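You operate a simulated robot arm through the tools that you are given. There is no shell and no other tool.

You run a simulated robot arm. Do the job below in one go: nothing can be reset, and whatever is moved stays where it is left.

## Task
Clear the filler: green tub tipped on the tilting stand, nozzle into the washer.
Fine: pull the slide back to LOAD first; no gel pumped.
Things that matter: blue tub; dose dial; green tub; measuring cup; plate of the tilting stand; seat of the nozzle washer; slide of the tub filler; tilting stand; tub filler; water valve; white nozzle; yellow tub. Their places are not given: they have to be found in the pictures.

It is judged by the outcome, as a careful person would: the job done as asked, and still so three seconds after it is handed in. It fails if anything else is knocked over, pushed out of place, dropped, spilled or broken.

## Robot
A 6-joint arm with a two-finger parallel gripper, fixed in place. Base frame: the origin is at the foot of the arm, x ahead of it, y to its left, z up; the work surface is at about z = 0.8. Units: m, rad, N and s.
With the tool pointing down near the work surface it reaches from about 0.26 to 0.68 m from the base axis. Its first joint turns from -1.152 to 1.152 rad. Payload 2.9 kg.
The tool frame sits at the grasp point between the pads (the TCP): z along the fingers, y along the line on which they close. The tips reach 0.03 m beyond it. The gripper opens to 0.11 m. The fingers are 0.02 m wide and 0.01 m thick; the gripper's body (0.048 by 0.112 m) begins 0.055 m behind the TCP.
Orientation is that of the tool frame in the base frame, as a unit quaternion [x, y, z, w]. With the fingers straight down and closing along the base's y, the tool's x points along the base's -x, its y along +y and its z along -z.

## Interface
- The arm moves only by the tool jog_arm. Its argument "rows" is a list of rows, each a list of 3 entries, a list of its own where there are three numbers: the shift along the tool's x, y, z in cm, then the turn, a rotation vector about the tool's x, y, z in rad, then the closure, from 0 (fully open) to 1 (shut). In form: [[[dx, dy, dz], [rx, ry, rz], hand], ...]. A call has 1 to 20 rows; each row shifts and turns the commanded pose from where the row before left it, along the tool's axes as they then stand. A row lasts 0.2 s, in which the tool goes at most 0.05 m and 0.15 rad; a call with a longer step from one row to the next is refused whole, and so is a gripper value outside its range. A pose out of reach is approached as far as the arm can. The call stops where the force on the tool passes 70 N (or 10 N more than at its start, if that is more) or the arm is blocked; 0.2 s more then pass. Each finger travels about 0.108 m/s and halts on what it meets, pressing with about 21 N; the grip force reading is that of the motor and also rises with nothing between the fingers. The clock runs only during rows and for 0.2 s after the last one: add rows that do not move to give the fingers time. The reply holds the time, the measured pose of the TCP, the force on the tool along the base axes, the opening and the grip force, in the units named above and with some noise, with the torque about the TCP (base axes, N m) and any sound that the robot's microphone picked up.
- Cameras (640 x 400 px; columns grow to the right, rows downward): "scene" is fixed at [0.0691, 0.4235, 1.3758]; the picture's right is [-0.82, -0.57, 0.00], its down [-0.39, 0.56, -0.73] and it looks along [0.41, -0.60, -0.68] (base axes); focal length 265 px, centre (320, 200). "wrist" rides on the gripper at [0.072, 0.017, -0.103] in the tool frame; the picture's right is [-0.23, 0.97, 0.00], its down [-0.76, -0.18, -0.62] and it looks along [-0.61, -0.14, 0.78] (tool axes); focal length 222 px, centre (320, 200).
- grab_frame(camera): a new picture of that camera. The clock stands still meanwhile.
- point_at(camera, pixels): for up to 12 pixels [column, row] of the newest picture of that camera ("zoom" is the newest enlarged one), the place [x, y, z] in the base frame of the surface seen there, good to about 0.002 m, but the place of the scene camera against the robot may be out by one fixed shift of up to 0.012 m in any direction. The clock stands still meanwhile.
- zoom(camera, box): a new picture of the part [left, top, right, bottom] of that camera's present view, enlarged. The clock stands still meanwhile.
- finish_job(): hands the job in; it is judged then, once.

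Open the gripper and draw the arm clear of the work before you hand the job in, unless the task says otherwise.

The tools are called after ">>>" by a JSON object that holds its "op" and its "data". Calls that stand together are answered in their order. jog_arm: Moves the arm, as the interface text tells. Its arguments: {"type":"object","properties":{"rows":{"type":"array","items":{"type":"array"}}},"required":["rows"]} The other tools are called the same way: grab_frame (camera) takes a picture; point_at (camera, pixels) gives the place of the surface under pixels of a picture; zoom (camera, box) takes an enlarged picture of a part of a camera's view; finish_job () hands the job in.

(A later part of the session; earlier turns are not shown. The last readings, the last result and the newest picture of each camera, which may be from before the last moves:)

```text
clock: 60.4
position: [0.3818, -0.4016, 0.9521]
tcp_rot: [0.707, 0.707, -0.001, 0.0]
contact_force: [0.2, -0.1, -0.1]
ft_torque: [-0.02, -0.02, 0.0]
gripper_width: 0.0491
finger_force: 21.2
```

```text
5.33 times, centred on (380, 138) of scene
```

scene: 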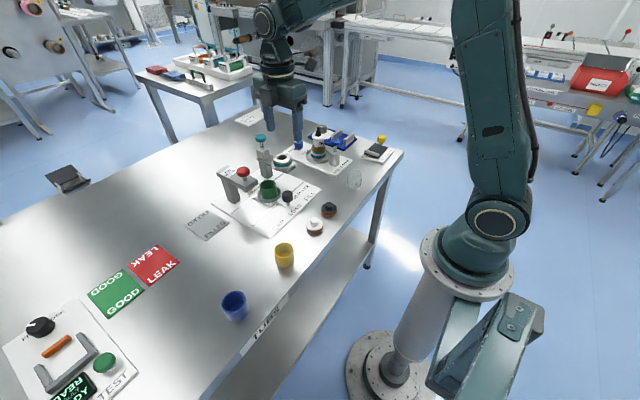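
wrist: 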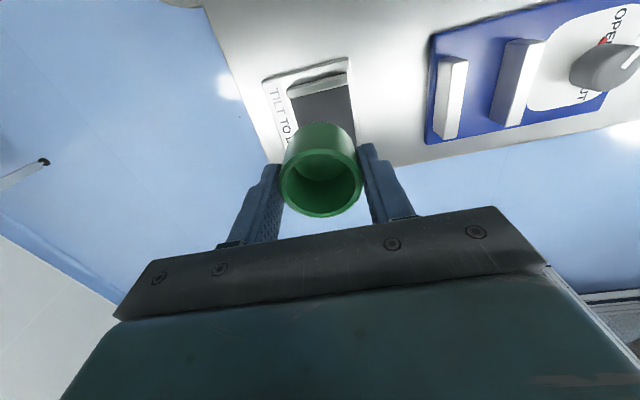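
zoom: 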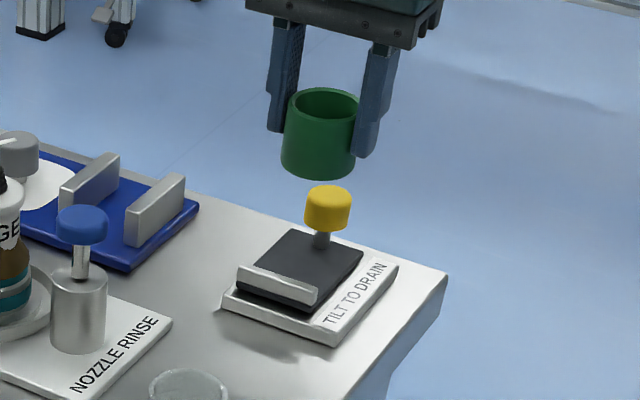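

I check where the tub's rim sits relative to the hand using the wrist camera, to place its centre accurately.

>>> {"op": "point_at", "data": {"camera": "wrist", "pixels": [[282, 185], [361, 178], [318, 152], [322, 214], [320, 135], [320, 190], [325, 105], [318, 92], [297, 92], [350, 62], [290, 85], [345, 75]]}}

>>> {"op": "zoom", "data": {"camera": "wrist", "box": [250, 50, 380, 150]}}

```text
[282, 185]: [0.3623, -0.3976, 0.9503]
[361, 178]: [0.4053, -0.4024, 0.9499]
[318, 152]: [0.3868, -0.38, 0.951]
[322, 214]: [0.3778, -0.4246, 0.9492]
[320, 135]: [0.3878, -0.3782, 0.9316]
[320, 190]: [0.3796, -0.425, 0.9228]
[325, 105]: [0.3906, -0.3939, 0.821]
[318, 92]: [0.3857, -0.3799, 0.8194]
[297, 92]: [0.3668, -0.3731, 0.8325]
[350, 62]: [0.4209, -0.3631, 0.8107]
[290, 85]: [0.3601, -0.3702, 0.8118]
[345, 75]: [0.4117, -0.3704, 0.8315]
```

```text
4.00 times, centred on (315, 100) of wrist
```

zoom: 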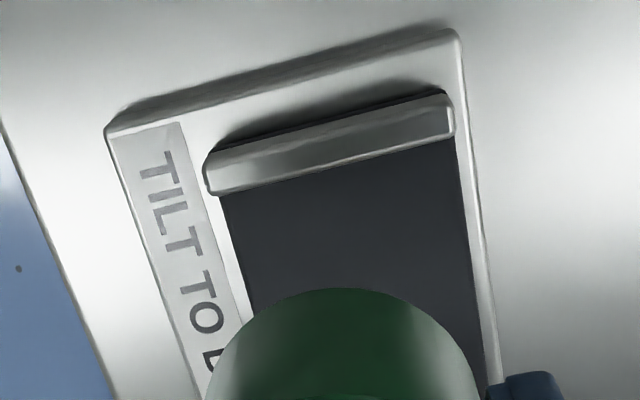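

>>> {"op": "point_at", "data": {"camera": "zoom", "pixels": [[330, 185], [330, 175], [330, 160], [330, 135], [330, 125], [440, 150], [230, 200], [455, 145], [340, 250], [215, 165], [400, 165], [400, 120]]}}

```text
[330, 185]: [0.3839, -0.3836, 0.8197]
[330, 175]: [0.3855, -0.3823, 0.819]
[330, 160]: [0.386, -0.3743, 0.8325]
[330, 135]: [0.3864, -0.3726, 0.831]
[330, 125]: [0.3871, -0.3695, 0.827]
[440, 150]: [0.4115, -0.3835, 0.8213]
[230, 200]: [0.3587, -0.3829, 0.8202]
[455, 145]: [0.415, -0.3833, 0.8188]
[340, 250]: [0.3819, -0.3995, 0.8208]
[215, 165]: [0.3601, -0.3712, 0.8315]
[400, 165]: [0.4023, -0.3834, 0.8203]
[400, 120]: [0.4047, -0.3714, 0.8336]
```

Tub centre is at (0.384,-0.402) and the bar's inner face at y≈-0.378, so I shift 2.5 mm to -y for clearance and descend 8 cm to just above the plate.

>>> {"op": "jog_arm", "data": {"rows": [[[-0.25, 0.1, 0], [0, 0, 0], 0.66], [[0, 0, 2.5], [0, 0, 0], 0.66], [[0, 0, 2.5], [0, 0, 0], 0.66], [[0, 0, 1.5], [0, 0, 0], 0.66], [[0, 0, 1], [0, 0, 0], 0.66], [[0, 0, 0], [0, 0, 0], 0.66], [[0, 0, 0], [0, 0, 0], 0.66]]}}

>>> {"op": "grab_frame", "data": {"camera": "wrist"}}

>>> {"op": "zoom", "data": {"camera": "scene", "box": [350, 115, 410, 170]}}

```text
clock: 62.0
position: [0.3841, -0.4031, 0.8777]
tcp_rot: [0.708, 0.707, 0.0, 0.0]
contact_force: [0.1, -0.5, 0.3]
ft_torque: [0.01, 0.01, 0.0]
gripper_width: 0.0493
finger_force: 21.0
```

```text
taken
```

wrist: 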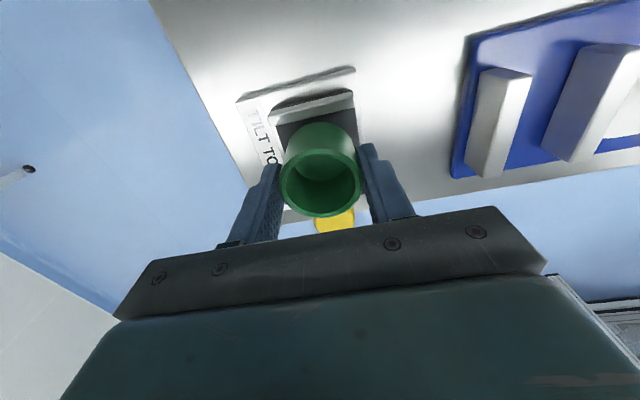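

```text
7.27 times, centred on (380, 142) of scene
```

zoom: 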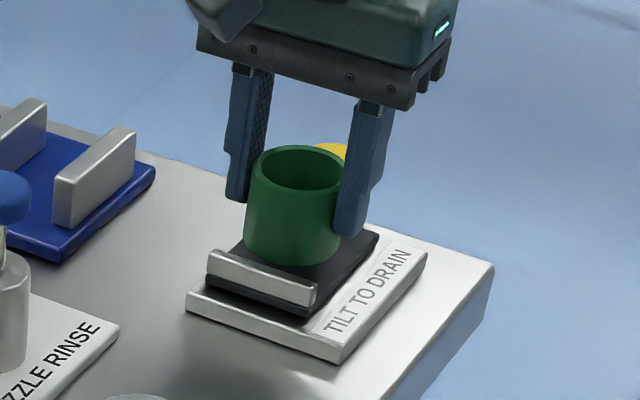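

The tub is just above the plate, clear of bar and knob. I lower ~1 cm slowly.

>>> {"op": "jog_arm", "data": {"rows": [[[0, 0, 0.4], [0, 0, 0], 0.66], [[0, 0, 0.3], [0, 0, 0], 0.66], [[0, 0, 0.2], [0, 0, 0], 0.66], [[0, 0, 0], [0, 0, 0], 0.66]]}}

>>> {"op": "zoom", "data": {"camera": "scene", "box": [350, 115, 410, 170]}}

```text
clock: 63.0
position: [0.3847, -0.4039, 0.8674]
tcp_rot: [0.707, 0.708, 0.0, 0.0]
contact_force: [0.2, -0.4, 0.1]
ft_torque: [0.02, 0.01, 0.02]
gripper_width: 0.0491
finger_force: 21.1
```

```text
7.27 times, centred on (380, 142) of scene
```

zoom: 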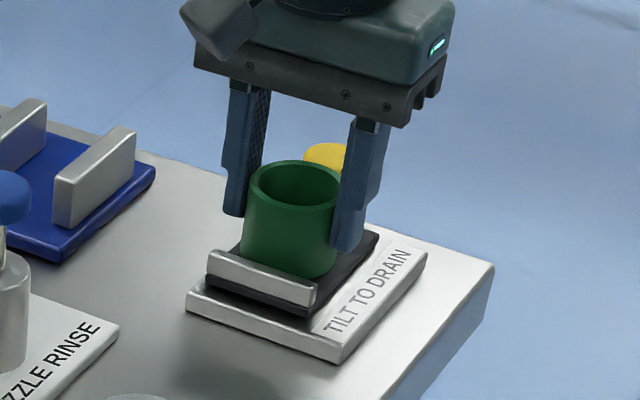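

Almost down with no contact force yet. I lower in 1 mm steps until the plate takes the weight.

>>> {"op": "jog_arm", "data": {"rows": [[[0, 0, 0.1], [0, 0, 0], 0.66], [[0, 0, 0], [0, 0, 0], 0.66]]}}

>>> {"op": "jog_arm", "data": {"rows": [[[0, 0, 0.1], [0, 0, 0], 0.66], [[0, 0, 0], [0, 0, 0], 0.66]]}}

```text
clock: 63.6
position: [0.3849, -0.4047, 0.8672]
tcp_rot: [0.707, 0.707, 0.001, 0.0]
contact_force: [-0.4, -0.2, 0.0]
ft_torque: [0.03, 0.01, 0.0]
gripper_width: 0.049
finger_force: 21.4
```

```text
clock: 64.2
position: [0.3845, -0.4041, 0.8653]
tcp_rot: [0.708, 0.707, -0.001, 0.0]
contact_force: [0.4, -0.1, -0.1]
ft_torque: [0.04, 0.0, -0.02]
gripper_width: 0.0491
finger_force: 21.4
```

>>> {"op": "jog_arm", "data": {"rows": [[[0, 0, 0.1], [0, 0, 0], 0.66], [[0, 0, 0], [0, 0, 0], 0.66]]}}

>>> {"op": "zoom", "data": {"camera": "scene", "box": [360, 130, 400, 165]}}

```text
clock: 64.8
position: [0.3839, -0.4036, 0.8661]
tcp_rot: [0.707, 0.707, 0.0, 0.0]
contact_force: [-3.4, 0.7, 6.8]
ft_torque: [0.01, 0.16, 0.03]
gripper_width: 0.0489
finger_force: 20.8
```

```text
11.43 times, centred on (380, 148) of scene
```

zoom: 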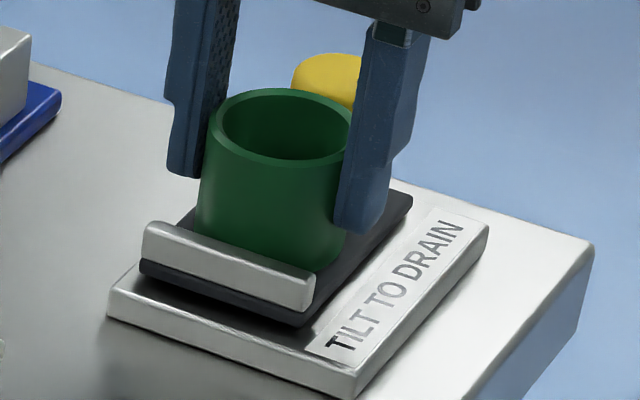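

Contact (6.8 N): the tub stands on the plate against the bar. I relieve 1 mm and open the fingers slowly.

>>> {"op": "jog_arm", "data": {"rows": [[[0, 0, -0.1], [0, 0, 0], 0.66], [[0, 0, 0], [0, 0, 0], 0.55], [[0, 0, 0], [0, 0, 0], 0.45], [[0, 0, 0], [0, 0, 0], 0.35], [[0, 0, 0], [0, 0, 0], 0.3], [[0, 0, 0], [0, 0, 0], 0.3]]}}

>>> {"op": "zoom", "data": {"camera": "scene", "box": [360, 130, 400, 165]}}

```text
clock: 66.2
position: [0.3852, -0.404, 0.8657]
tcp_rot: [0.707, 0.707, -0.001, 0.0]
contact_force: [0.7, -0.7, -0.2]
ft_torque: [-0.01, 0.02, -0.03]
gripper_width: 0.0771
finger_force: 0.0
```

```text
11.43 times, centred on (380, 148) of scene
```

zoom: 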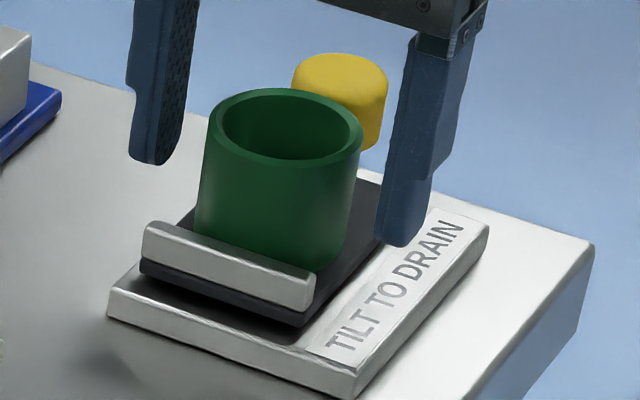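

The tub stands free on the plate. I raise the hand straight up 12 cm and re-measure the knob before working the tilt.

>>> {"op": "jog_arm", "data": {"rows": [[[0, 0, -1.5], [0, 0, 0], 0.3], [[0, 0, -2.5], [0, 0, 0], 0.3], [[0, 0, -4], [0, 0, 0], 0.3], [[0, 0, -4], [0, 0, 0], 0.3], [[0, 0, 0], [0, 0, 0], 0.3], [[0, 0, 0], [0, 0, 0], 0.3]]}}

>>> {"op": "grab_frame", "data": {"camera": "wrist"}}

>>> {"op": "zoom", "data": {"camera": "wrist", "box": [250, 80, 380, 220]}}

>>> {"op": "zoom", "data": {"camera": "scene", "box": [345, 115, 415, 170]}}

```text
clock: 67.6
position: [0.3842, -0.4048, 0.9855]
tcp_rot: [0.707, 0.707, 0.0, 0.001]
contact_force: [0.7, -0.3, -0.9]
ft_torque: [-0.02, 0.02, 0.03]
gripper_width: 0.0768
finger_force: 0.1
```

```text
taken
```

wrist: 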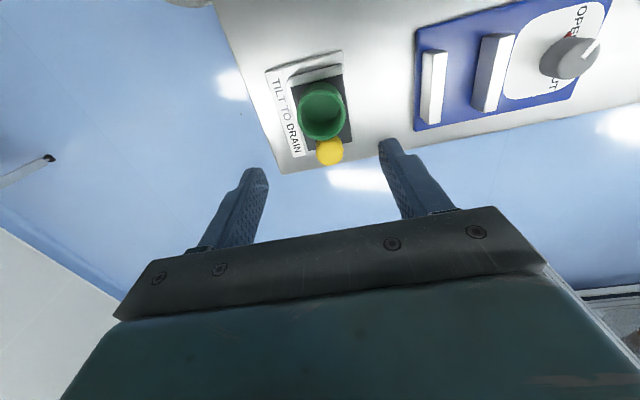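

```text
2.86 times, centred on (315, 150) of wrist
```

zoom: 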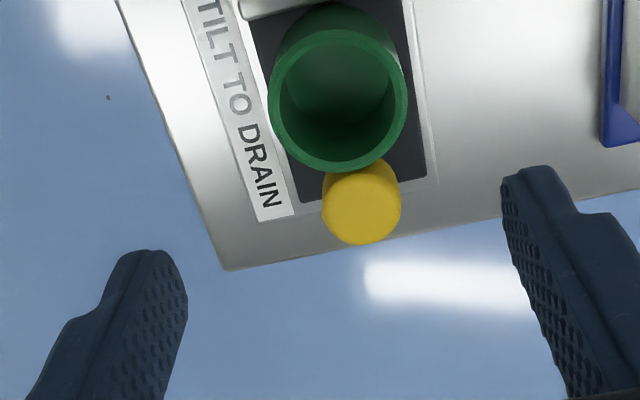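

```text
7.27 times, centred on (380, 142) of scene
```

zoom: 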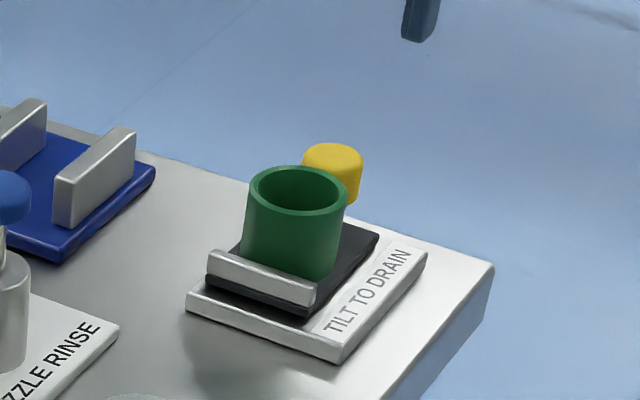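

I measure the knob top, its edges, and the tub rim from the wrist view.

>>> {"op": "point_at", "data": {"camera": "wrist", "pixels": [[330, 152], [318, 152], [342, 151], [330, 162], [330, 142], [321, 138], [300, 112], [344, 108], [320, 85], [335, 130], [345, 132], [310, 88]]}}

```text
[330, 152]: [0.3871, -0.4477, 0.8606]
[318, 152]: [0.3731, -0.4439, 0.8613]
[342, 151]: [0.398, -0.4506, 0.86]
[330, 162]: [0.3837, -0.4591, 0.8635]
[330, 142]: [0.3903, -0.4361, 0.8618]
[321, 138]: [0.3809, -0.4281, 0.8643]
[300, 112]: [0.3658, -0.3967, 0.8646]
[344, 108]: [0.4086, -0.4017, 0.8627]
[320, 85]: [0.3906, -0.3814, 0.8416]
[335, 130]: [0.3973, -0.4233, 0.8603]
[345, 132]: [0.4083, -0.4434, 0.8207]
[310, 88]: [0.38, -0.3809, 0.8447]
```

Knob centre is (0.386,-0.448), top z 0.862, with a 7 mm gap to the tub. I move over it and descend with the fingers either side along x, to z≈0.858.

>>> {"op": "jog_arm", "data": {"rows": [[[-2.2, 0.1, 0], [0, 0, 0], 0.4], [[-2.2, 0.1, 0], [0, 0, 0], 0.4], [[0, 0, 0], [0, 0, 0], 0.4], [[0, 0, 3], [0, 0, 0], 0.4], [[0, 0, 3], [0, 0, 0], 0.4], [[0, 0, 3], [0, 0, 0], 0.4], [[0, 0, 2], [0, 0, 0], 0.4], [[0, 0, 0], [0, 0, 0], 0.4], [[0, 0, 0], [0, 0, 0], 0.4]]}}

>>> {"op": "grab_frame", "data": {"camera": "wrist"}}

>>> {"op": "zoom", "data": {"camera": "scene", "box": [345, 115, 415, 170]}}

```text
clock: 69.6
position: [0.3873, -0.4484, 0.8767]
tcp_rot: [0.707, 0.708, 0.0, -0.001]
contact_force: [-0.3, -0.4, 0.0]
ft_torque: [0.02, 0.01, 0.0]
gripper_width: 0.0661
finger_force: 0.1
```

```text
taken
```

wrist: 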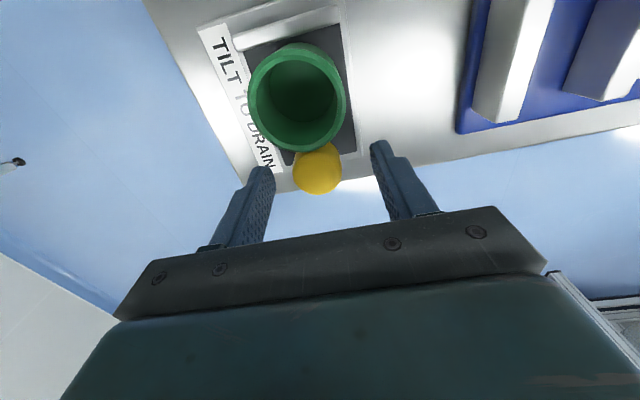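

```text
7.27 times, centred on (380, 142) of scene
```

zoom: 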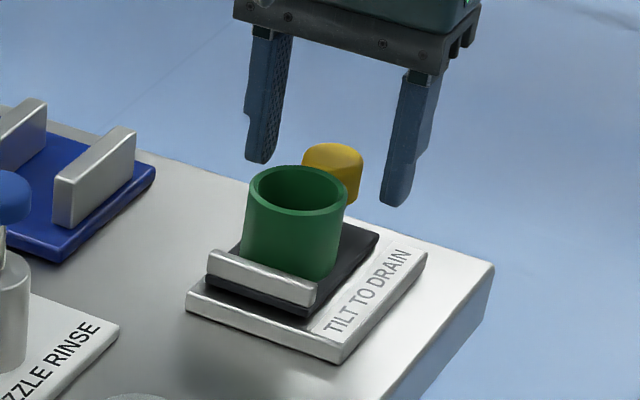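

Fingers flank the knob with the tub clear. I descend the last ~1.9 cm and close gently on the knob.

>>> {"op": "jog_arm", "data": {"rows": [[[-0.1, -0.1, 0.8], [0, 0, 0], 0.4], [[0, 0, 0.6], [0, 0, 0], 0.4], [[0, 0, 0.5], [0, 0, 0], 0.4], [[0, 0, 0], [0, 0, 0], 0.4], [[0, 0, 0], [0, 0, 0], 0.55], [[0, 0, 0], [0, 0, 0], 0.7], [[0, 0, 0], [0, 0, 0], 0.82], [[0, 0, 0], [0, 0, 0], 0.85], [[0, 0, 0], [0, 0, 0], 0.85], [[0, 0, 0], [0, 0, 0], 0.85]]}}

>>> {"op": "zoom", "data": {"camera": "scene", "box": [345, 115, 415, 170]}}

>>> {"op": "grab_frame", "data": {"camera": "wrist"}}

```text
clock: 71.8
position: [0.3858, -0.4489, 0.8585]
tcp_rot: [0.708, 0.706, 0.0, -0.001]
contact_force: [-20.4, 2.1, 4.3]
ft_torque: [0.07, -0.12, -0.14]
gripper_width: 0.0316
finger_force: 44.7
```

```text
7.27 times, centred on (380, 142) of scene
```

zoom: 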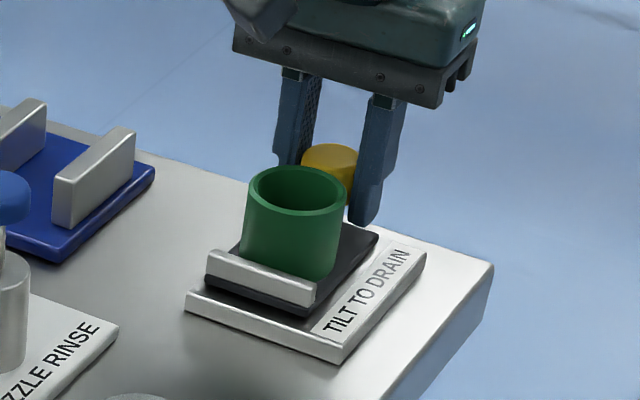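

```text
taken
```

wrist: 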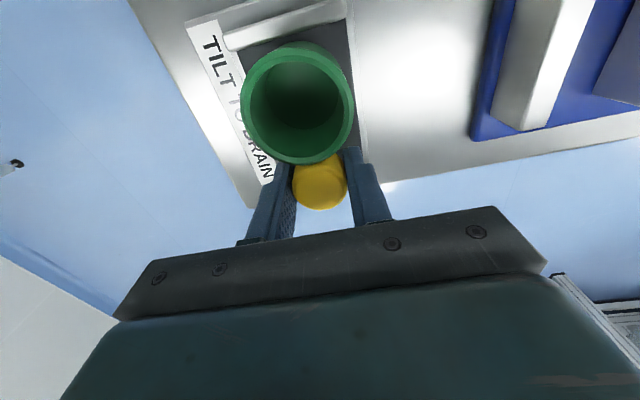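

The knob is held, with a -20 N sideways load in x from a ~1 mm offset. I shift 1 mm to relieve it, then lift the knob on a small arc (hinge assumed near the bar) by about 0.12 rad and check.

>>> {"op": "jog_arm", "data": {"rows": [[[0, -0.1, 0], [0, 0, 0], 0.85], [[0, 0, 0], [0, 0, 0], 0.85]]}}

>>> {"op": "jog_arm", "data": {"rows": [[[0.1, 0, -0.2], [0, -0.025, 0], 0.85], [[0.16, 0, -0.3], [0, -0.04, 0], 0.85], [[0.16, 0, -0.3], [0, -0.04, 0], 0.85], [[0, 0, 0], [0, 0, 0], 0.85]]}}

>>> {"op": "zoom", "data": {"camera": "scene", "box": [345, 115, 415, 170]}}

```text
clock: 72.4
position: [0.3843, -0.4501, 0.8576]
tcp_rot: [0.707, 0.708, 0.0, 0.0]
contact_force: [-18.2, 3.7, 5.9]
ft_torque: [0.29, 0.32, -0.54]
gripper_width: 0.0315
finger_force: 44.7
```

```text
clock: 73.4
position: [0.3845, -0.4452, 0.8663]
tcp_rot: [0.706, 0.707, -0.038, 0.038]
contact_force: [-14.0, 0.0, 4.7]
ft_torque: [0.3, 0.37, 0.17]
gripper_width: 0.0317
finger_force: 45.2
```

```text
7.27 times, centred on (380, 142) of scene
```

zoom: 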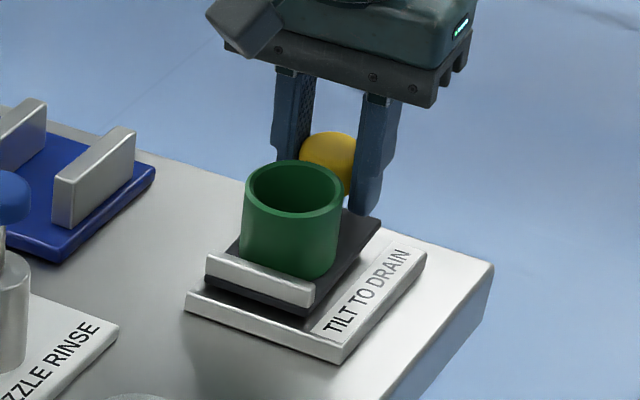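

The plate tilts with it and the forces stay low. I continue the arc another 0.2 rad.

>>> {"op": "jog_arm", "data": {"rows": [[[0.16, 0, -0.3], [0, -0.04, 0], 0.85], [[0.16, 0, -0.3], [0, -0.04, 0], 0.85], [[0.16, 0, -0.3], [0, -0.04, 0], 0.85], [[0.16, 0, -0.3], [0, -0.04, 0], 0.85], [[0.16, 0, -0.3], [0, -0.04, 0], 0.85], [[0, 0, 0], [0, 0, 0], 0.85]]}}

>>> {"op": "zoom", "data": {"camera": "scene", "box": [345, 115, 415, 170]}}

```text
clock: 74.8
position: [0.3861, -0.4341, 0.8786]
tcp_rot: [0.698, 0.7, -0.107, 0.107]
contact_force: [-8.9, 7.7, 8.5]
ft_torque: [0.99, -0.28, 0.0]
gripper_width: 0.0315
finger_force: 44.9
```

```text
7.27 times, centred on (380, 142) of scene
```

zoom: 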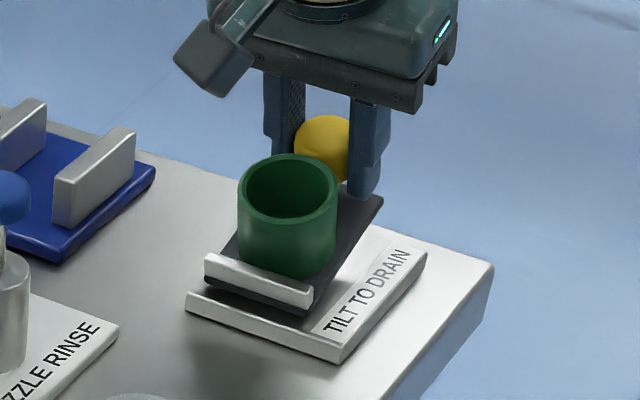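

Tilt so far ~0.3 rad by the hand; I measure the plate's true slope from the scene view to check that hand and plate agree.

>>> {"op": "point_at", "data": {"camera": "zoom", "pixels": [[325, 280], [345, 250], [360, 225], [375, 205], [225, 258], [305, 290], [320, 135], [340, 190], [245, 190], [330, 190], [290, 155], [290, 222]]}}

>>> {"op": "zoom", "data": {"camera": "scene", "box": [360, 130, 400, 165]}}

>>> {"op": "grab_frame", "data": {"camera": "wrist"}}

```text
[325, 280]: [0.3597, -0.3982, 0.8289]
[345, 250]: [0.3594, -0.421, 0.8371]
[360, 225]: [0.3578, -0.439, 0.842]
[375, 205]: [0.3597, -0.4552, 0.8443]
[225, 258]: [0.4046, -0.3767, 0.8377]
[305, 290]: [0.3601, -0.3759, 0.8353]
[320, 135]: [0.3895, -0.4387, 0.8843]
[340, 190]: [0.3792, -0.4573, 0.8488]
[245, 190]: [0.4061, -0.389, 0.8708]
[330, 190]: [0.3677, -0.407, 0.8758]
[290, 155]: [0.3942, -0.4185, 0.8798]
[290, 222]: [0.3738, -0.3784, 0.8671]
```

```text
11.43 times, centred on (380, 148) of scene
```

zoom: 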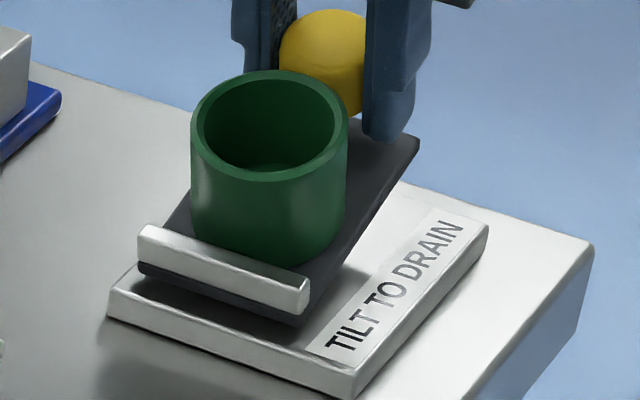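

```text
taken
```

wrist: 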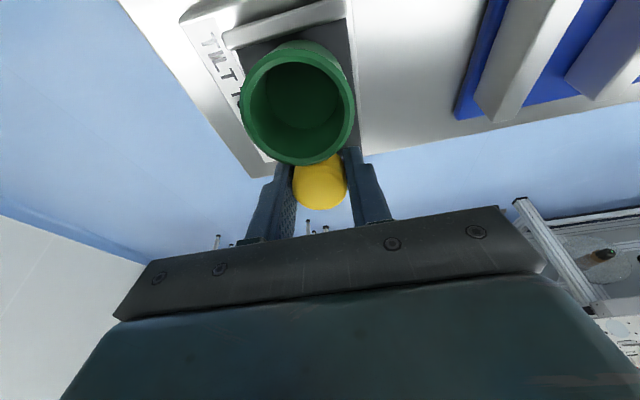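

The plate's slope (~0.31 rad) matches the hand. I continue in small steps watching torque, to find whether there's a stop.

>>> {"op": "jog_arm", "data": {"rows": [[[0.14, 0, -0.23], [0, -0.03, 0], 0.85], [[0.14, 0, -0.23], [0, -0.03, 0], 0.85], [[0, 0, 0], [0, 0, 0], 0.85]]}}

>>> {"op": "zoom", "data": {"camera": "scene", "box": [345, 115, 415, 170]}}

```text
clock: 75.6
position: [0.3849, -0.4299, 0.882]
tcp_rot: [0.694, 0.696, -0.129, 0.129]
contact_force: [-9.9, 2.1, 2.8]
ft_torque: [0.21, -0.06, 0.79]
gripper_width: 0.0318
finger_force: 45.0
```

```text
7.27 times, centred on (380, 142) of scene
```

zoom: 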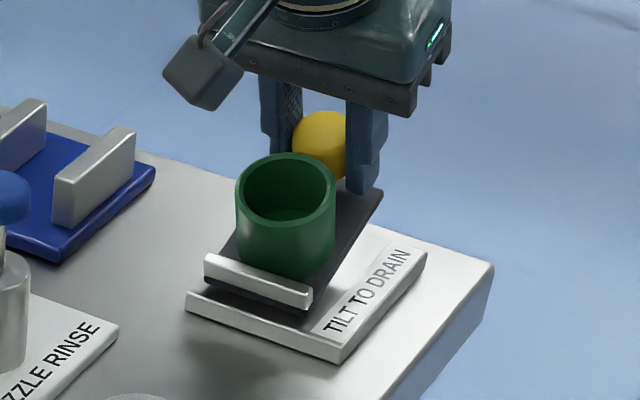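

No stop yet at ~0.37 rad and forces are low. I continue another ~0.16 rad.

>>> {"op": "jog_arm", "data": {"rows": [[[0.17, 0, -0.3], [0, -0.04, 0], 0.85], [[0.17, 0, -0.3], [0, -0.04, 0], 0.85], [[0.17, 0, -0.3], [0, -0.04, 0], 0.85], [[0.17, 0, -0.3], [0, -0.04, 0], 0.85], [[0, 0, 0], [0, 0, 0], 0.85]]}}

>>> {"op": "zoom", "data": {"camera": "scene", "box": [345, 115, 415, 170]}}

```text
clock: 76.8
position: [0.3851, -0.4181, 0.8903]
tcp_rot: [0.683, 0.682, -0.183, 0.183]
contact_force: [-5.6, 8.2, 8.5]
ft_torque: [1.05, 0.34, -0.58]
gripper_width: 0.0316
finger_force: 44.7
```

```text
7.27 times, centred on (380, 142) of scene
```

zoom: 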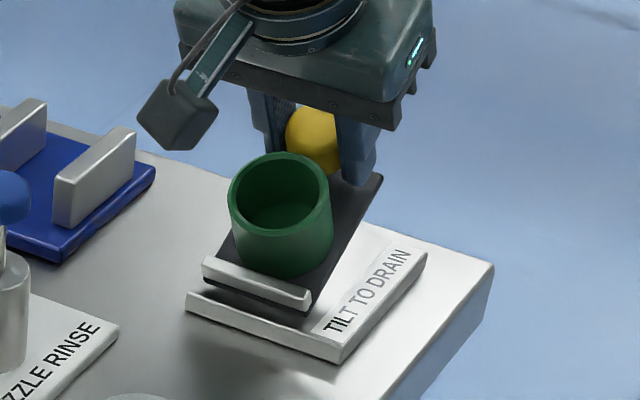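

Now ~0.52 rad (30°) and the tub sits well against the bar. The net torque about the hinge is tiny, so no stop yet; I continue gently with slightly less rotation per step.

>>> {"op": "jog_arm", "data": {"rows": [[[0.17, 0, -0.3], [0, -0.03, 0], 0.85], [[0.17, 0, -0.3], [0, -0.03, 0], 0.85], [[0.17, 0, -0.3], [0, -0.035, 0], 0.85], [[0, 0, 0], [0, 0, 0], 0.85]]}}

>>> {"op": "zoom", "data": {"camera": "scene", "box": [345, 115, 415, 170]}}

```text
clock: 77.8
position: [0.3858, -0.4103, 0.8937]
tcp_rot: [0.673, 0.673, -0.217, 0.216]
contact_force: [-0.5, -7.3, -13.9]
ft_torque: [-1.19, -0.29, 0.11]
gripper_width: 0.0317
finger_force: 45.2
```

```text
7.27 times, centred on (380, 142) of scene
```

zoom: 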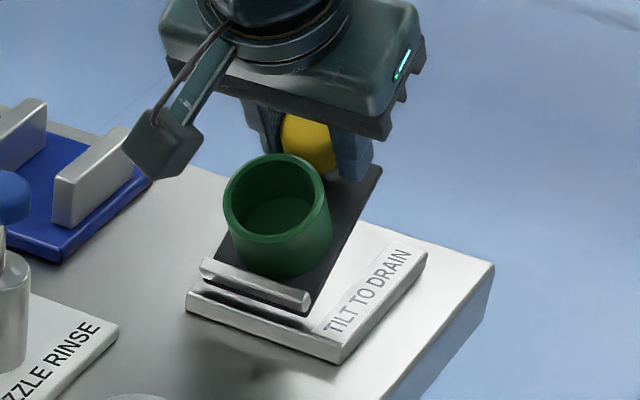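

~0.62 rad now, still no stop (net hinge torque ≈0). I continue another 0.12 rad with balanced steps.

>>> {"op": "jog_arm", "data": {"rows": [[[0.15, 0, -0.27], [0, -0.045, 0], 0.85], [[0.16, 0, -0.29], [0, -0.04, 0], 0.85], [[0.16, 0, -0.29], [0, -0.04, 0], 0.85], [[0, 0, 0], [0, 0, 0], 0.85]]}}

>>> {"op": "zoom", "data": {"camera": "scene", "box": [345, 115, 415, 170]}}

```text
clock: 78.5
position: [0.3848, -0.4083, 0.8955]
tcp_rot: [0.663, 0.661, -0.246, 0.25]
contact_force: [9.7, -22.6, -16.2]
ft_torque: [0.27, -0.02, 0.02]
gripper_width: 0.0318
finger_force: 45.2
stopped in row 3: the force on the tool passed its limit at 74 N (the readings are from after the stop); the commanded pose is now the measured one
```

```text
7.27 times, centred on (380, 142) of scene
```

zoom: 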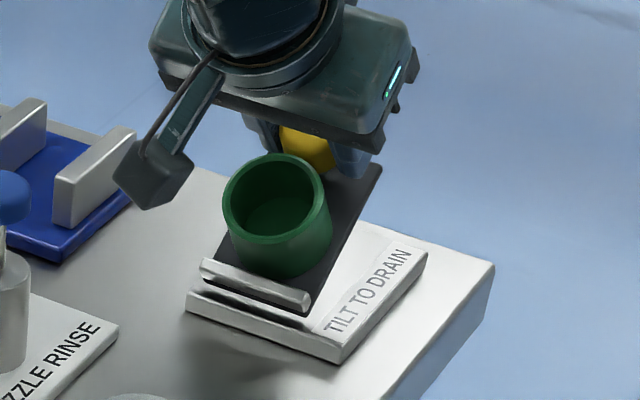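

The force limit tripped: the plate has reached its end stop (~0.63 rad), with the hand slightly over-rotated. I relieve the stress by rotating back 0.08 rad and easing down slightly, then measure the slope.

>>> {"op": "jog_arm", "data": {"rows": [[[0, 0, 0], [0, 0.04, 0], 0.85], [[-0.05, 0, 0.1], [0, 0.04, 0], 0.85], [[0, 0, 0], [0, 0, 0], 0.85]]}}

>>> {"op": "zoom", "data": {"camera": "scene", "box": [345, 115, 415, 170]}}

>>> {"op": "point_at", "data": {"camera": "zoom", "pixels": [[325, 270], [335, 250], [350, 220], [360, 200], [370, 180], [250, 265], [300, 290], [300, 145], [280, 200], [275, 160], [275, 235]]}}

```text
clock: 79.3
position: [0.3844, -0.4084, 0.8961]
tcp_rot: [0.672, 0.671, -0.22, 0.222]
contact_force: [10.7, -14.9, -16.6]
ft_torque: [-0.84, 0.3, 0.14]
gripper_width: 0.0316
finger_force: 44.9
```

```text
7.27 times, centred on (380, 142) of scene
```

zoom: 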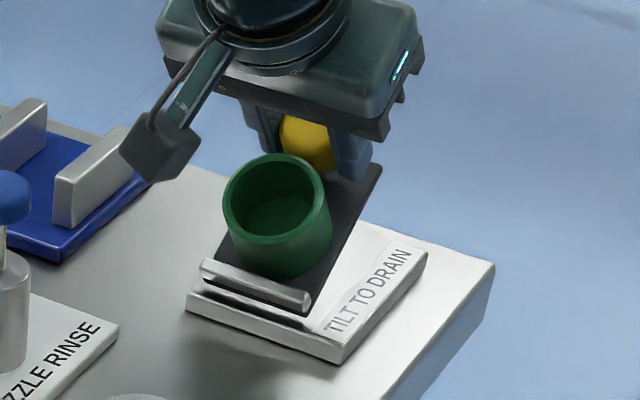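

```text
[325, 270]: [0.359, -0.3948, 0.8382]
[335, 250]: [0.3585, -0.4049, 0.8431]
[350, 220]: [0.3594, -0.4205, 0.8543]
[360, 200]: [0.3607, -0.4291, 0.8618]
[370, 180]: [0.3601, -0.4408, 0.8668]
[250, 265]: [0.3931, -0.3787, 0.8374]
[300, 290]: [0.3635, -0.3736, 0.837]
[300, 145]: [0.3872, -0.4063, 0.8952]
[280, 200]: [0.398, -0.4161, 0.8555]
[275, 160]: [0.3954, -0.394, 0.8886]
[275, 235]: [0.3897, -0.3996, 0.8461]
```

The plate slope reads ~0.56–0.6 rad at the stop. Before trusting the hinge to hold the tub at this height, I'll lower the plate along the arc to a small angle and test there whether it holds when released.

>>> {"op": "jog_arm", "data": {"rows": [[[-0.1, 0, 0.15], [0, 0, 0], 0.85], [[0, 0, 0], [0, 0, 0], 0.85]]}}

>>> {"op": "jog_arm", "data": {"rows": [[[-0.17, 0, 0.3], [0, 0.04, 0], 0.85], [[-0.17, 0, 0.3], [0, 0.04, 0], 0.85], [[-0.17, 0, 0.3], [0, 0.04, 0], 0.85], [[-0.17, 0, 0.3], [0, 0.04, 0], 0.85], [[0, 0, 0], [0, 0, 0], 0.85]]}}

```text
clock: 79.9
position: [0.3849, -0.4081, 0.8972]
tcp_rot: [0.672, 0.672, -0.22, 0.221]
contact_force: [4.7, 11.4, 4.7]
ft_torque: [1.16, 0.32, -0.36]
gripper_width: 0.0318
finger_force: 45.2
```

```text
clock: 81.1
position: [0.3854, -0.4208, 0.8887]
tcp_rot: [0.687, 0.687, -0.166, 0.168]
contact_force: [15.8, 5.9, -8.4]
ft_torque: [0.03, 0.21, -0.36]
gripper_width: 0.0318
finger_force: 44.6
```

Following well (now ~0.48 rad). I continue down to about 0.13 rad.

>>> {"op": "jog_arm", "data": {"rows": [[[-0.17, 0, 0.3], [0, 0.04, 0], 0.85], [[-0.17, 0, 0.3], [0, 0.04, 0], 0.85], [[-0.17, 0, 0.3], [0, 0.04, 0], 0.85], [[-0.17, 0, 0.3], [0, 0.04, 0], 0.85], [[0, 0, 0], [0, 0, 0], 0.85]]}}

>>> {"op": "jog_arm", "data": {"rows": [[[-0.17, 0, 0.3], [0, 0.04, 0], 0.85], [[-0.17, 0, 0.3], [0, 0.04, 0], 0.85], [[-0.17, 0, 0.3], [0, 0.04, 0], 0.85], [[-0.17, 0, 0.3], [0, 0.04, 0], 0.85], [[0, 0, 0], [0, 0, 0], 0.85]]}}

>>> {"op": "zoom", "data": {"camera": "scene", "box": [345, 115, 415, 170]}}

```text
clock: 82.3
position: [0.3851, -0.4323, 0.8799]
tcp_rot: [0.698, 0.698, -0.11, 0.112]
contact_force: [19.2, 1.5, -16.4]
ft_torque: [-0.76, 0.38, 0.06]
gripper_width: 0.0317
finger_force: 45.0
```

```text
clock: 83.5
position: [0.3843, -0.441, 0.8708]
tcp_rot: [0.705, 0.705, -0.053, 0.055]
contact_force: [20.9, 4.3, -21.9]
ft_torque: [-1.1, 0.35, -0.01]
gripper_width: 0.0317
finger_force: 45.0
```

```text
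7.27 times, centred on (380, 142) of scene
```

zoom: 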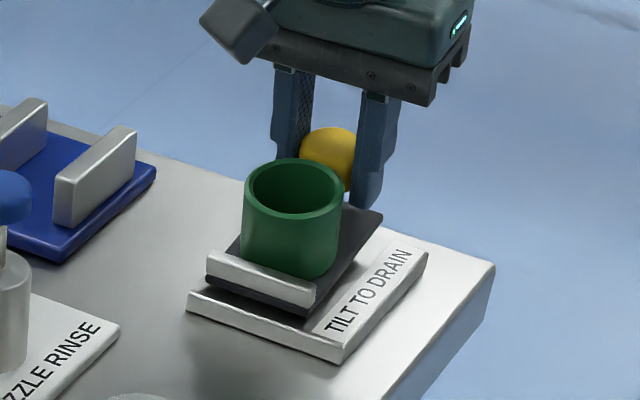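

At ~0.15 rad now. I relieve the residual stress (move +x 1 mm, down 1 mm, rotate -0.02) before the release test.

>>> {"op": "jog_arm", "data": {"rows": [[[0, 0.12, 0.1], [0, -0.02, 0], 0.85], [[0, 0, 0], [0, 0, 0], 0.85]]}}

```text
clock: 84.1
position: [0.3851, -0.4409, 0.8712]
tcp_rot: [0.705, 0.704, -0.059, 0.062]
contact_force: [6.1, 17.6, 8.2]
ft_torque: [1.52, 0.36, -0.26]
gripper_width: 0.032
finger_force: 45.5
```

>>> {"op": "jog_arm", "data": {"rows": [[[0.03, 0, -0.03], [0, 0.009, 0], 0.85], [[0, 0, 0], [0, 0, 0], 0.85]]}}

```text
clock: 84.7
position: [0.3844, -0.4416, 0.8702]
tcp_rot: [0.705, 0.704, -0.059, 0.06]
contact_force: [5.5, 14.0, 5.7]
ft_torque: [1.2, 0.35, -0.14]
gripper_width: 0.0318
finger_force: 45.5
```

>>> {"op": "jog_arm", "data": {"rows": [[[0.08, 0, -0.03], [0, 0.01, 0], 0.85], [[0, 0, 0], [0, 0, 0], 0.85]]}}

```text
clock: 85.3
position: [0.3841, -0.4431, 0.8698]
tcp_rot: [0.706, 0.704, -0.056, 0.058]
contact_force: [7.1, 2.1, -5.4]
ft_torque: [-0.23, 0.36, 0.32]
gripper_width: 0.0317
finger_force: 45.0
```

Stress is now low. I open the fingers slightly (just off the knob) at this small angle to see whether the plate holds.

>>> {"op": "jog_arm", "data": {"rows": [[[0, 0, 0], [0, 0, 0], 0.73], [[0, 0, 0], [0, 0, 0], 0.71], [[0, 0, 0], [0, 0, 0], 0.69], [[0, 0, 0], [0, 0, 0], 0.66], [[0, 0, 0], [0, 0, 0], 0.62], [[0, 0, 0], [0, 0, 0], 0.62]]}}

>>> {"op": "zoom", "data": {"camera": "scene", "box": [345, 115, 415, 170]}}

```text
clock: 86.7
position: [0.3848, -0.4419, 0.8704]
tcp_rot: [0.706, 0.704, -0.055, 0.057]
contact_force: [0.4, 0.4, 0.0]
ft_torque: [0.0, -0.01, -0.04]
gripper_width: 0.0419
finger_force: 0.0
```

```text
7.27 times, centred on (380, 142) of scene
```

zoom: 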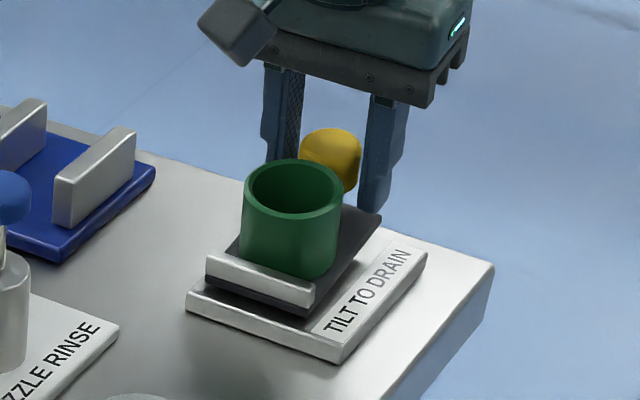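

The plate stays tilted with the fingers off, so the hinge holds by friction. I confirm by waiting another second.

>>> {"op": "jog_arm", "data": {"rows": [[[0, 0, 0], [0, 0, 0], 0.62], [[0, 0, 0], [0, 0, 0], 0.62], [[0, 0, 0], [0, 0, 0], 0.62], [[0, 0, 0], [0, 0, 0], 0.62], [[0, 0, 0], [0, 0, 0], 0.62]]}}

>>> {"op": "zoom", "data": {"camera": "scene", "box": [345, 115, 415, 170]}}

```text
clock: 87.9
position: [0.3845, -0.441, 0.8709]
tcp_rot: [0.706, 0.704, -0.054, 0.058]
contact_force: [0.0, 0.0, 0.9]
ft_torque: [0.01, -0.01, -0.04]
gripper_width: 0.042
finger_force: 0.1
```

```text
7.27 times, centred on (380, 142) of scene
```

zoom: 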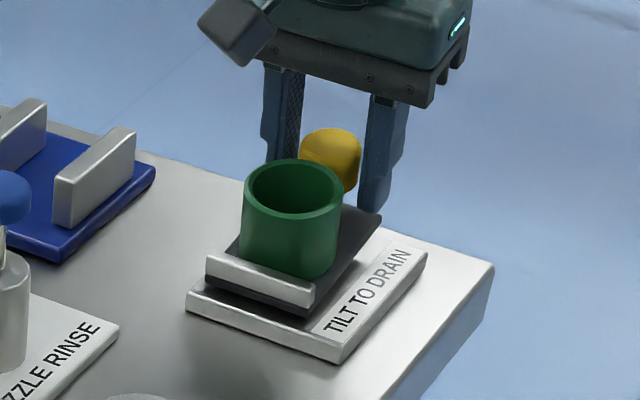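

It holds steady. I re-grip the knob and lift along the arc again to just short of the stop.

>>> {"op": "jog_arm", "data": {"rows": [[[0, 0, 0], [0, 0, 0], 0.7], [[0, 0, 0], [0, 0, 0], 0.8], [[0, 0, 0], [0, 0, 0], 0.82], [[0, 0, 0], [0, 0, 0], 0.82]]}}

>>> {"op": "jog_arm", "data": {"rows": [[[0.17, 0, -0.3], [0, -0.04, 0], 0.82], [[0.17, 0, -0.3], [0, -0.04, 0], 0.82], [[0.17, 0, -0.3], [0, -0.04, 0], 0.82], [[0.17, 0, -0.3], [0, -0.04, 0], 0.82], [[0.17, 0, -0.3], [0, -0.04, 0], 0.82], [[0, 0, 0], [0, 0, 0], 0.82]]}}

```text
clock: 88.9
position: [0.3852, -0.4413, 0.8701]
tcp_rot: [0.706, 0.704, -0.054, 0.057]
contact_force: [1.6, -0.6, -0.4]
ft_torque: [0.03, 0.38, -0.06]
gripper_width: 0.0317
finger_force: 44.9
```

```text
clock: 90.3
position: [0.3842, -0.428, 0.8832]
tcp_rot: [0.697, 0.695, -0.125, 0.126]
contact_force: [-7.2, 6.8, 6.2]
ft_torque: [0.84, -0.15, -0.03]
gripper_width: 0.0315
finger_force: 44.6
```

At ~0.36 rad, forces modest. I continue about 0.19 rad more.

>>> {"op": "jog_arm", "data": {"rows": [[[0.17, 0, -0.3], [0, -0.037, 0], 0.82], [[0.17, 0, -0.3], [0, -0.037, 0], 0.82], [[0.17, 0, -0.3], [0, -0.038, 0], 0.82], [[0.17, 0, -0.3], [0, -0.038, 0], 0.82], [[0.16, 0, -0.28], [0, -0.038, 0], 0.82], [[0, 0, 0], [0, 0, 0], 0.82]]}}

>>> {"op": "zoom", "data": {"camera": "scene", "box": [345, 115, 415, 170]}}

>>> {"op": "point_at", "data": {"camera": "zoom", "pixels": [[325, 270], [335, 250], [350, 220], [360, 200], [370, 180], [300, 290], [275, 160], [275, 235]]}}

```text
clock: 91.7
position: [0.3851, -0.4146, 0.8919]
tcp_rot: [0.682, 0.68, -0.191, 0.19]
contact_force: [-9.7, 4.5, -10.8]
ft_torque: [-0.21, -0.63, -0.16]
gripper_width: 0.0318
finger_force: 44.9
```

```text
7.27 times, centred on (380, 142) of scene
```

zoom: 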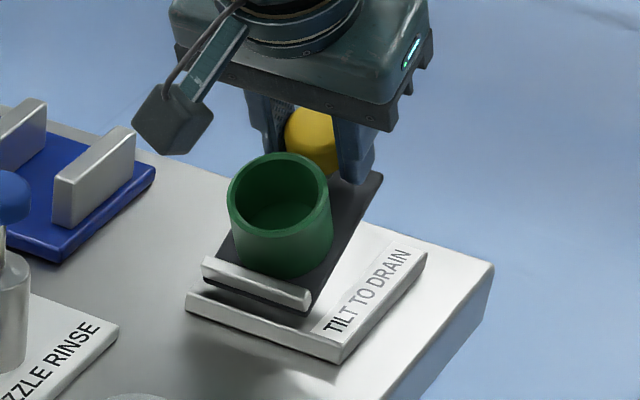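

```text
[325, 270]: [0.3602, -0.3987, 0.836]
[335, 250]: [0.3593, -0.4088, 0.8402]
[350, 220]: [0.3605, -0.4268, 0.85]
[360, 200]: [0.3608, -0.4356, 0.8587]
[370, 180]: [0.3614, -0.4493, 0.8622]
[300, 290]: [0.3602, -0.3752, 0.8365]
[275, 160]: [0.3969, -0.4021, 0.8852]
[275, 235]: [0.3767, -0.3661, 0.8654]
```

~0.55 rad by hand pose. I go two smaller steps more toward the stop.

>>> {"op": "jog_arm", "data": {"rows": [[[0.12, 0, -0.22], [0, -0.03, 0], 0.82], [[0.08, 0, -0.14], [0, -0.02, 0], 0.82], [[0, 0, 0], [0, 0, 0], 0.82]]}}

>>> {"op": "zoom", "data": {"camera": "scene", "box": [345, 115, 415, 170]}}

>>> {"op": "point_at", "data": {"camera": "zoom", "pixels": [[325, 270], [335, 250], [350, 220], [360, 200], [370, 180], [300, 290], [275, 160], [275, 235]]}}

```text
clock: 92.5
position: [0.3855, -0.41, 0.8951]
tcp_rot: [0.677, 0.675, -0.206, 0.207]
contact_force: [-8.3, 3.1, -18.7]
ft_torque: [-0.46, -0.28, 0.0]
gripper_width: 0.0317
finger_force: 45.2
```

```text
7.27 times, centred on (380, 142) of scene
```

zoom: 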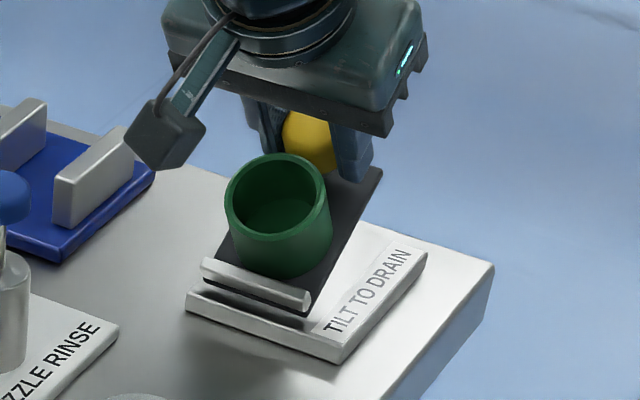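

```text
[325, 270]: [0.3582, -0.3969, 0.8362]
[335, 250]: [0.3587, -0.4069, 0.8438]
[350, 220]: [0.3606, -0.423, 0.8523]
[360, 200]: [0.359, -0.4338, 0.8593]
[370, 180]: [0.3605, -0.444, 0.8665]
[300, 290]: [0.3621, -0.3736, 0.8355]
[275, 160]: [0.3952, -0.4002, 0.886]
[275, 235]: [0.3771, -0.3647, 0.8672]
```

Slope ~0.57–0.6 rad, just short of the stop. One more tiny step, then I'll relieve stress for release.

>>> {"op": "jog_arm", "data": {"rows": [[[0.08, 0, -0.06], [0, -0.02, 0], 0.82], [[0, 0, 0], [0, 0, 0], 0.82]]}}

```text
clock: 93.1
position: [0.3859, -0.4107, 0.8948]
tcp_rot: [0.675, 0.673, -0.213, 0.214]
contact_force: [-10.0, 12.7, -4.9]
ft_torque: [0.83, -0.04, 0.1]
gripper_width: 0.0319
finger_force: 44.8
```

>>> {"op": "jog_arm", "data": {"rows": [[[0.06, -0.08, 0], [0, 0.004, 0], 0.82], [[0, 0, 0], [0, 0, 0], 0.82]]}}

```text
clock: 93.7
position: [0.3853, -0.4098, 0.8958]
tcp_rot: [0.675, 0.674, -0.211, 0.214]
contact_force: [-0.8, 11.2, -9.1]
ft_torque: [0.59, 0.57, -0.35]
gripper_width: 0.0318
finger_force: 44.7
```

>>> {"op": "jog_arm", "data": {"rows": [[[0.08, 0.02, 0.02], [0, 0.005, 0], 0.82], [[0, 0, 0], [0, 0, 0], 0.82]]}}

```text
clock: 94.3
position: [0.3852, -0.4108, 0.895]
tcp_rot: [0.676, 0.673, -0.211, 0.213]
contact_force: [-2.7, 6.8, -1.4]
ft_torque: [0.52, 0.59, 0.28]
gripper_width: 0.0317
finger_force: 44.8
```

Residual stress is low now (≤7 N). I open the fingers slowly, just off the knob, and look.

>>> {"op": "jog_arm", "data": {"rows": [[[0, 0, 0], [0, 0, 0], 0.73], [[0, 0, 0], [0, 0, 0], 0.71], [[0, 0, 0], [0, 0, 0], 0.69], [[0, 0, 0], [0, 0, 0], 0.66], [[0, 0, 0], [0, 0, 0], 0.6], [[0, 0, 0], [0, 0, 0], 0.6]]}}

>>> {"op": "zoom", "data": {"camera": "scene", "box": [345, 115, 415, 170]}}

>>> {"op": "grab_frame", "data": {"camera": "wrist"}}

```text
clock: 95.7
position: [0.3858, -0.4102, 0.895]
tcp_rot: [0.675, 0.674, -0.21, 0.213]
contact_force: [0.4, 0.6, 0.2]
ft_torque: [0.01, -0.01, 0.01]
gripper_width: 0.0439
finger_force: 0.0
```

```text
7.27 times, centred on (380, 142) of scene
```

zoom: 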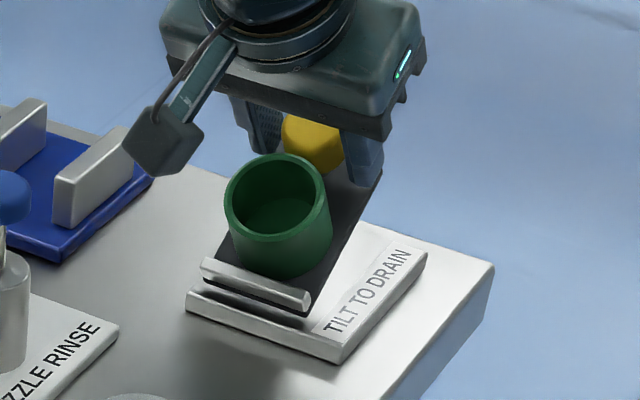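

```text
taken
```

wrist: 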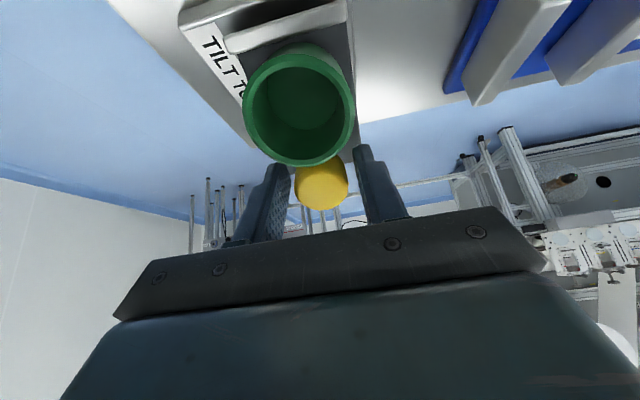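

The plate holds at the tilt with fingers off. I back the hand straight out along its own axis, away from the knob and tub.

>>> {"op": "jog_arm", "data": {"rows": [[[0, 0, 0], [0, 0, 0], 0.5], [[0, 0, -1], [0, 0, 0], 0.5], [[0, 0, -2], [0, 0, 0], 0.5], [[0, 0, -3], [0, 0, 0], 0.5], [[0, 0, -4], [0, 0, 0], 0.5], [[0, 0, -4], [0, 0, 0], 0.5], [[0, 0, -4], [0, 0, 0], 0.5], [[0, 0, 0], [0, 0, 0], 0.3], [[0, 0, 0], [0, 0, 0], 0]]}}

>>> {"op": "zoom", "data": {"camera": "scene", "box": [345, 105, 415, 170]}}

>>> {"op": "grab_frame", "data": {"camera": "scene"}}

```text
clock: 97.7
position: [0.3842, -0.307, 1.0443]
tcp_rot: [0.675, 0.674, -0.211, 0.213]
contact_force: [-0.5, -0.1, 0.1]
ft_torque: [-0.01, -0.04, 0.01]
gripper_width: 0.1101
finger_force: 0.1
```

```text
6.15 times, centred on (380, 138) of scene
```

zoom: 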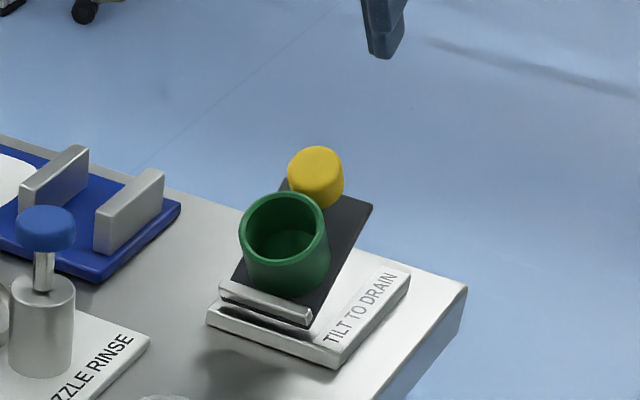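

```text
taken
```

scene: 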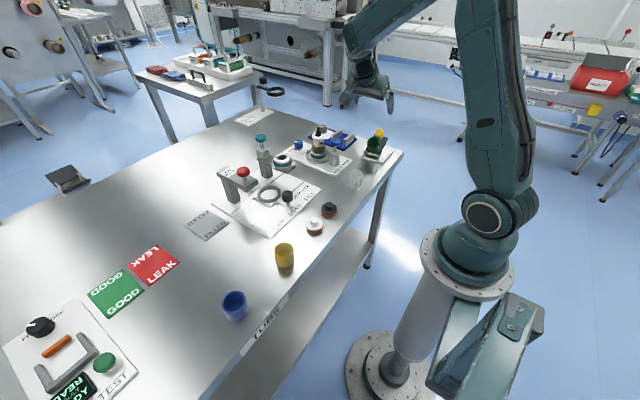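

The tilted plate holds the tub, arm clear. I raise the hand, un-tilt it, and move it away from the work, then check the whole bench.

>>> {"op": "jog_arm", "data": {"rows": [[[-1.9, 0, -2.7], [0, 0, 0], 0], [[-1.9, 0, -2.7], [0, 0, 0], 0], [[-1.9, 0, -2.7], [0, 0, 0], 0], [[0, 0, 0], [0, 0.15, 0], 0], [[0, 0, 0], [0, 0.15, 0], 0], [[0, 0, 0], [0, 0.15, 0], 0], [[0, 0, 0], [0, 0.15, 0], 0], [[3, -1, 0], [0, 0, 0], 0], [[4, -1, 0], [0, 0, 0], 0], [[4, -1, 0], [0, 0, 0], 0], [[4, -1, 0], [0, 0, 0], 0], [[0, 0, 0], [0, 0, 0], 0], [[0, 0, 0], [0, 0, 0], 0]]}}

>>> {"op": "grab_frame", "data": {"camera": "scene"}}

>>> {"op": "zoom", "data": {"camera": "scene", "box": [220, 110, 350, 220]}}

>>> {"op": "zoom", "data": {"camera": "scene", "box": [290, 110, 410, 190]}}

```text
clock: 100.5
position: [0.3461, -0.1564, 1.1413]
tcp_rot: [0.708, 0.706, -0.002, 0.004]
contact_force: [0.0, -0.3, -0.2]
ft_torque: [-0.01, -0.01, 0.02]
gripper_width: 0.1099
finger_force: 0.0
```

```text
taken
```

scene: 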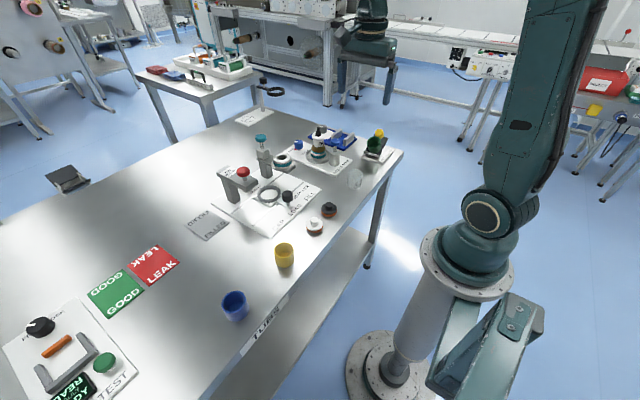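

```text
3.64 times, centred on (285, 165) of scene
```

zoom: 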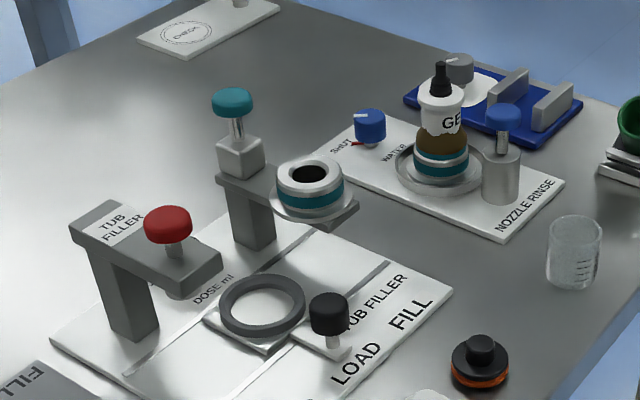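

```text
5.00 times, centred on (350, 150) of scene
```

zoom: 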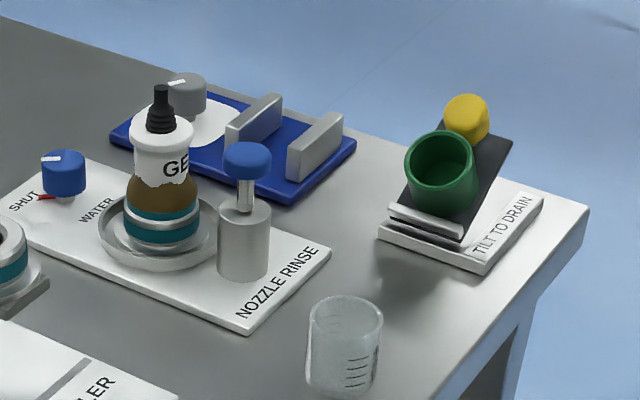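

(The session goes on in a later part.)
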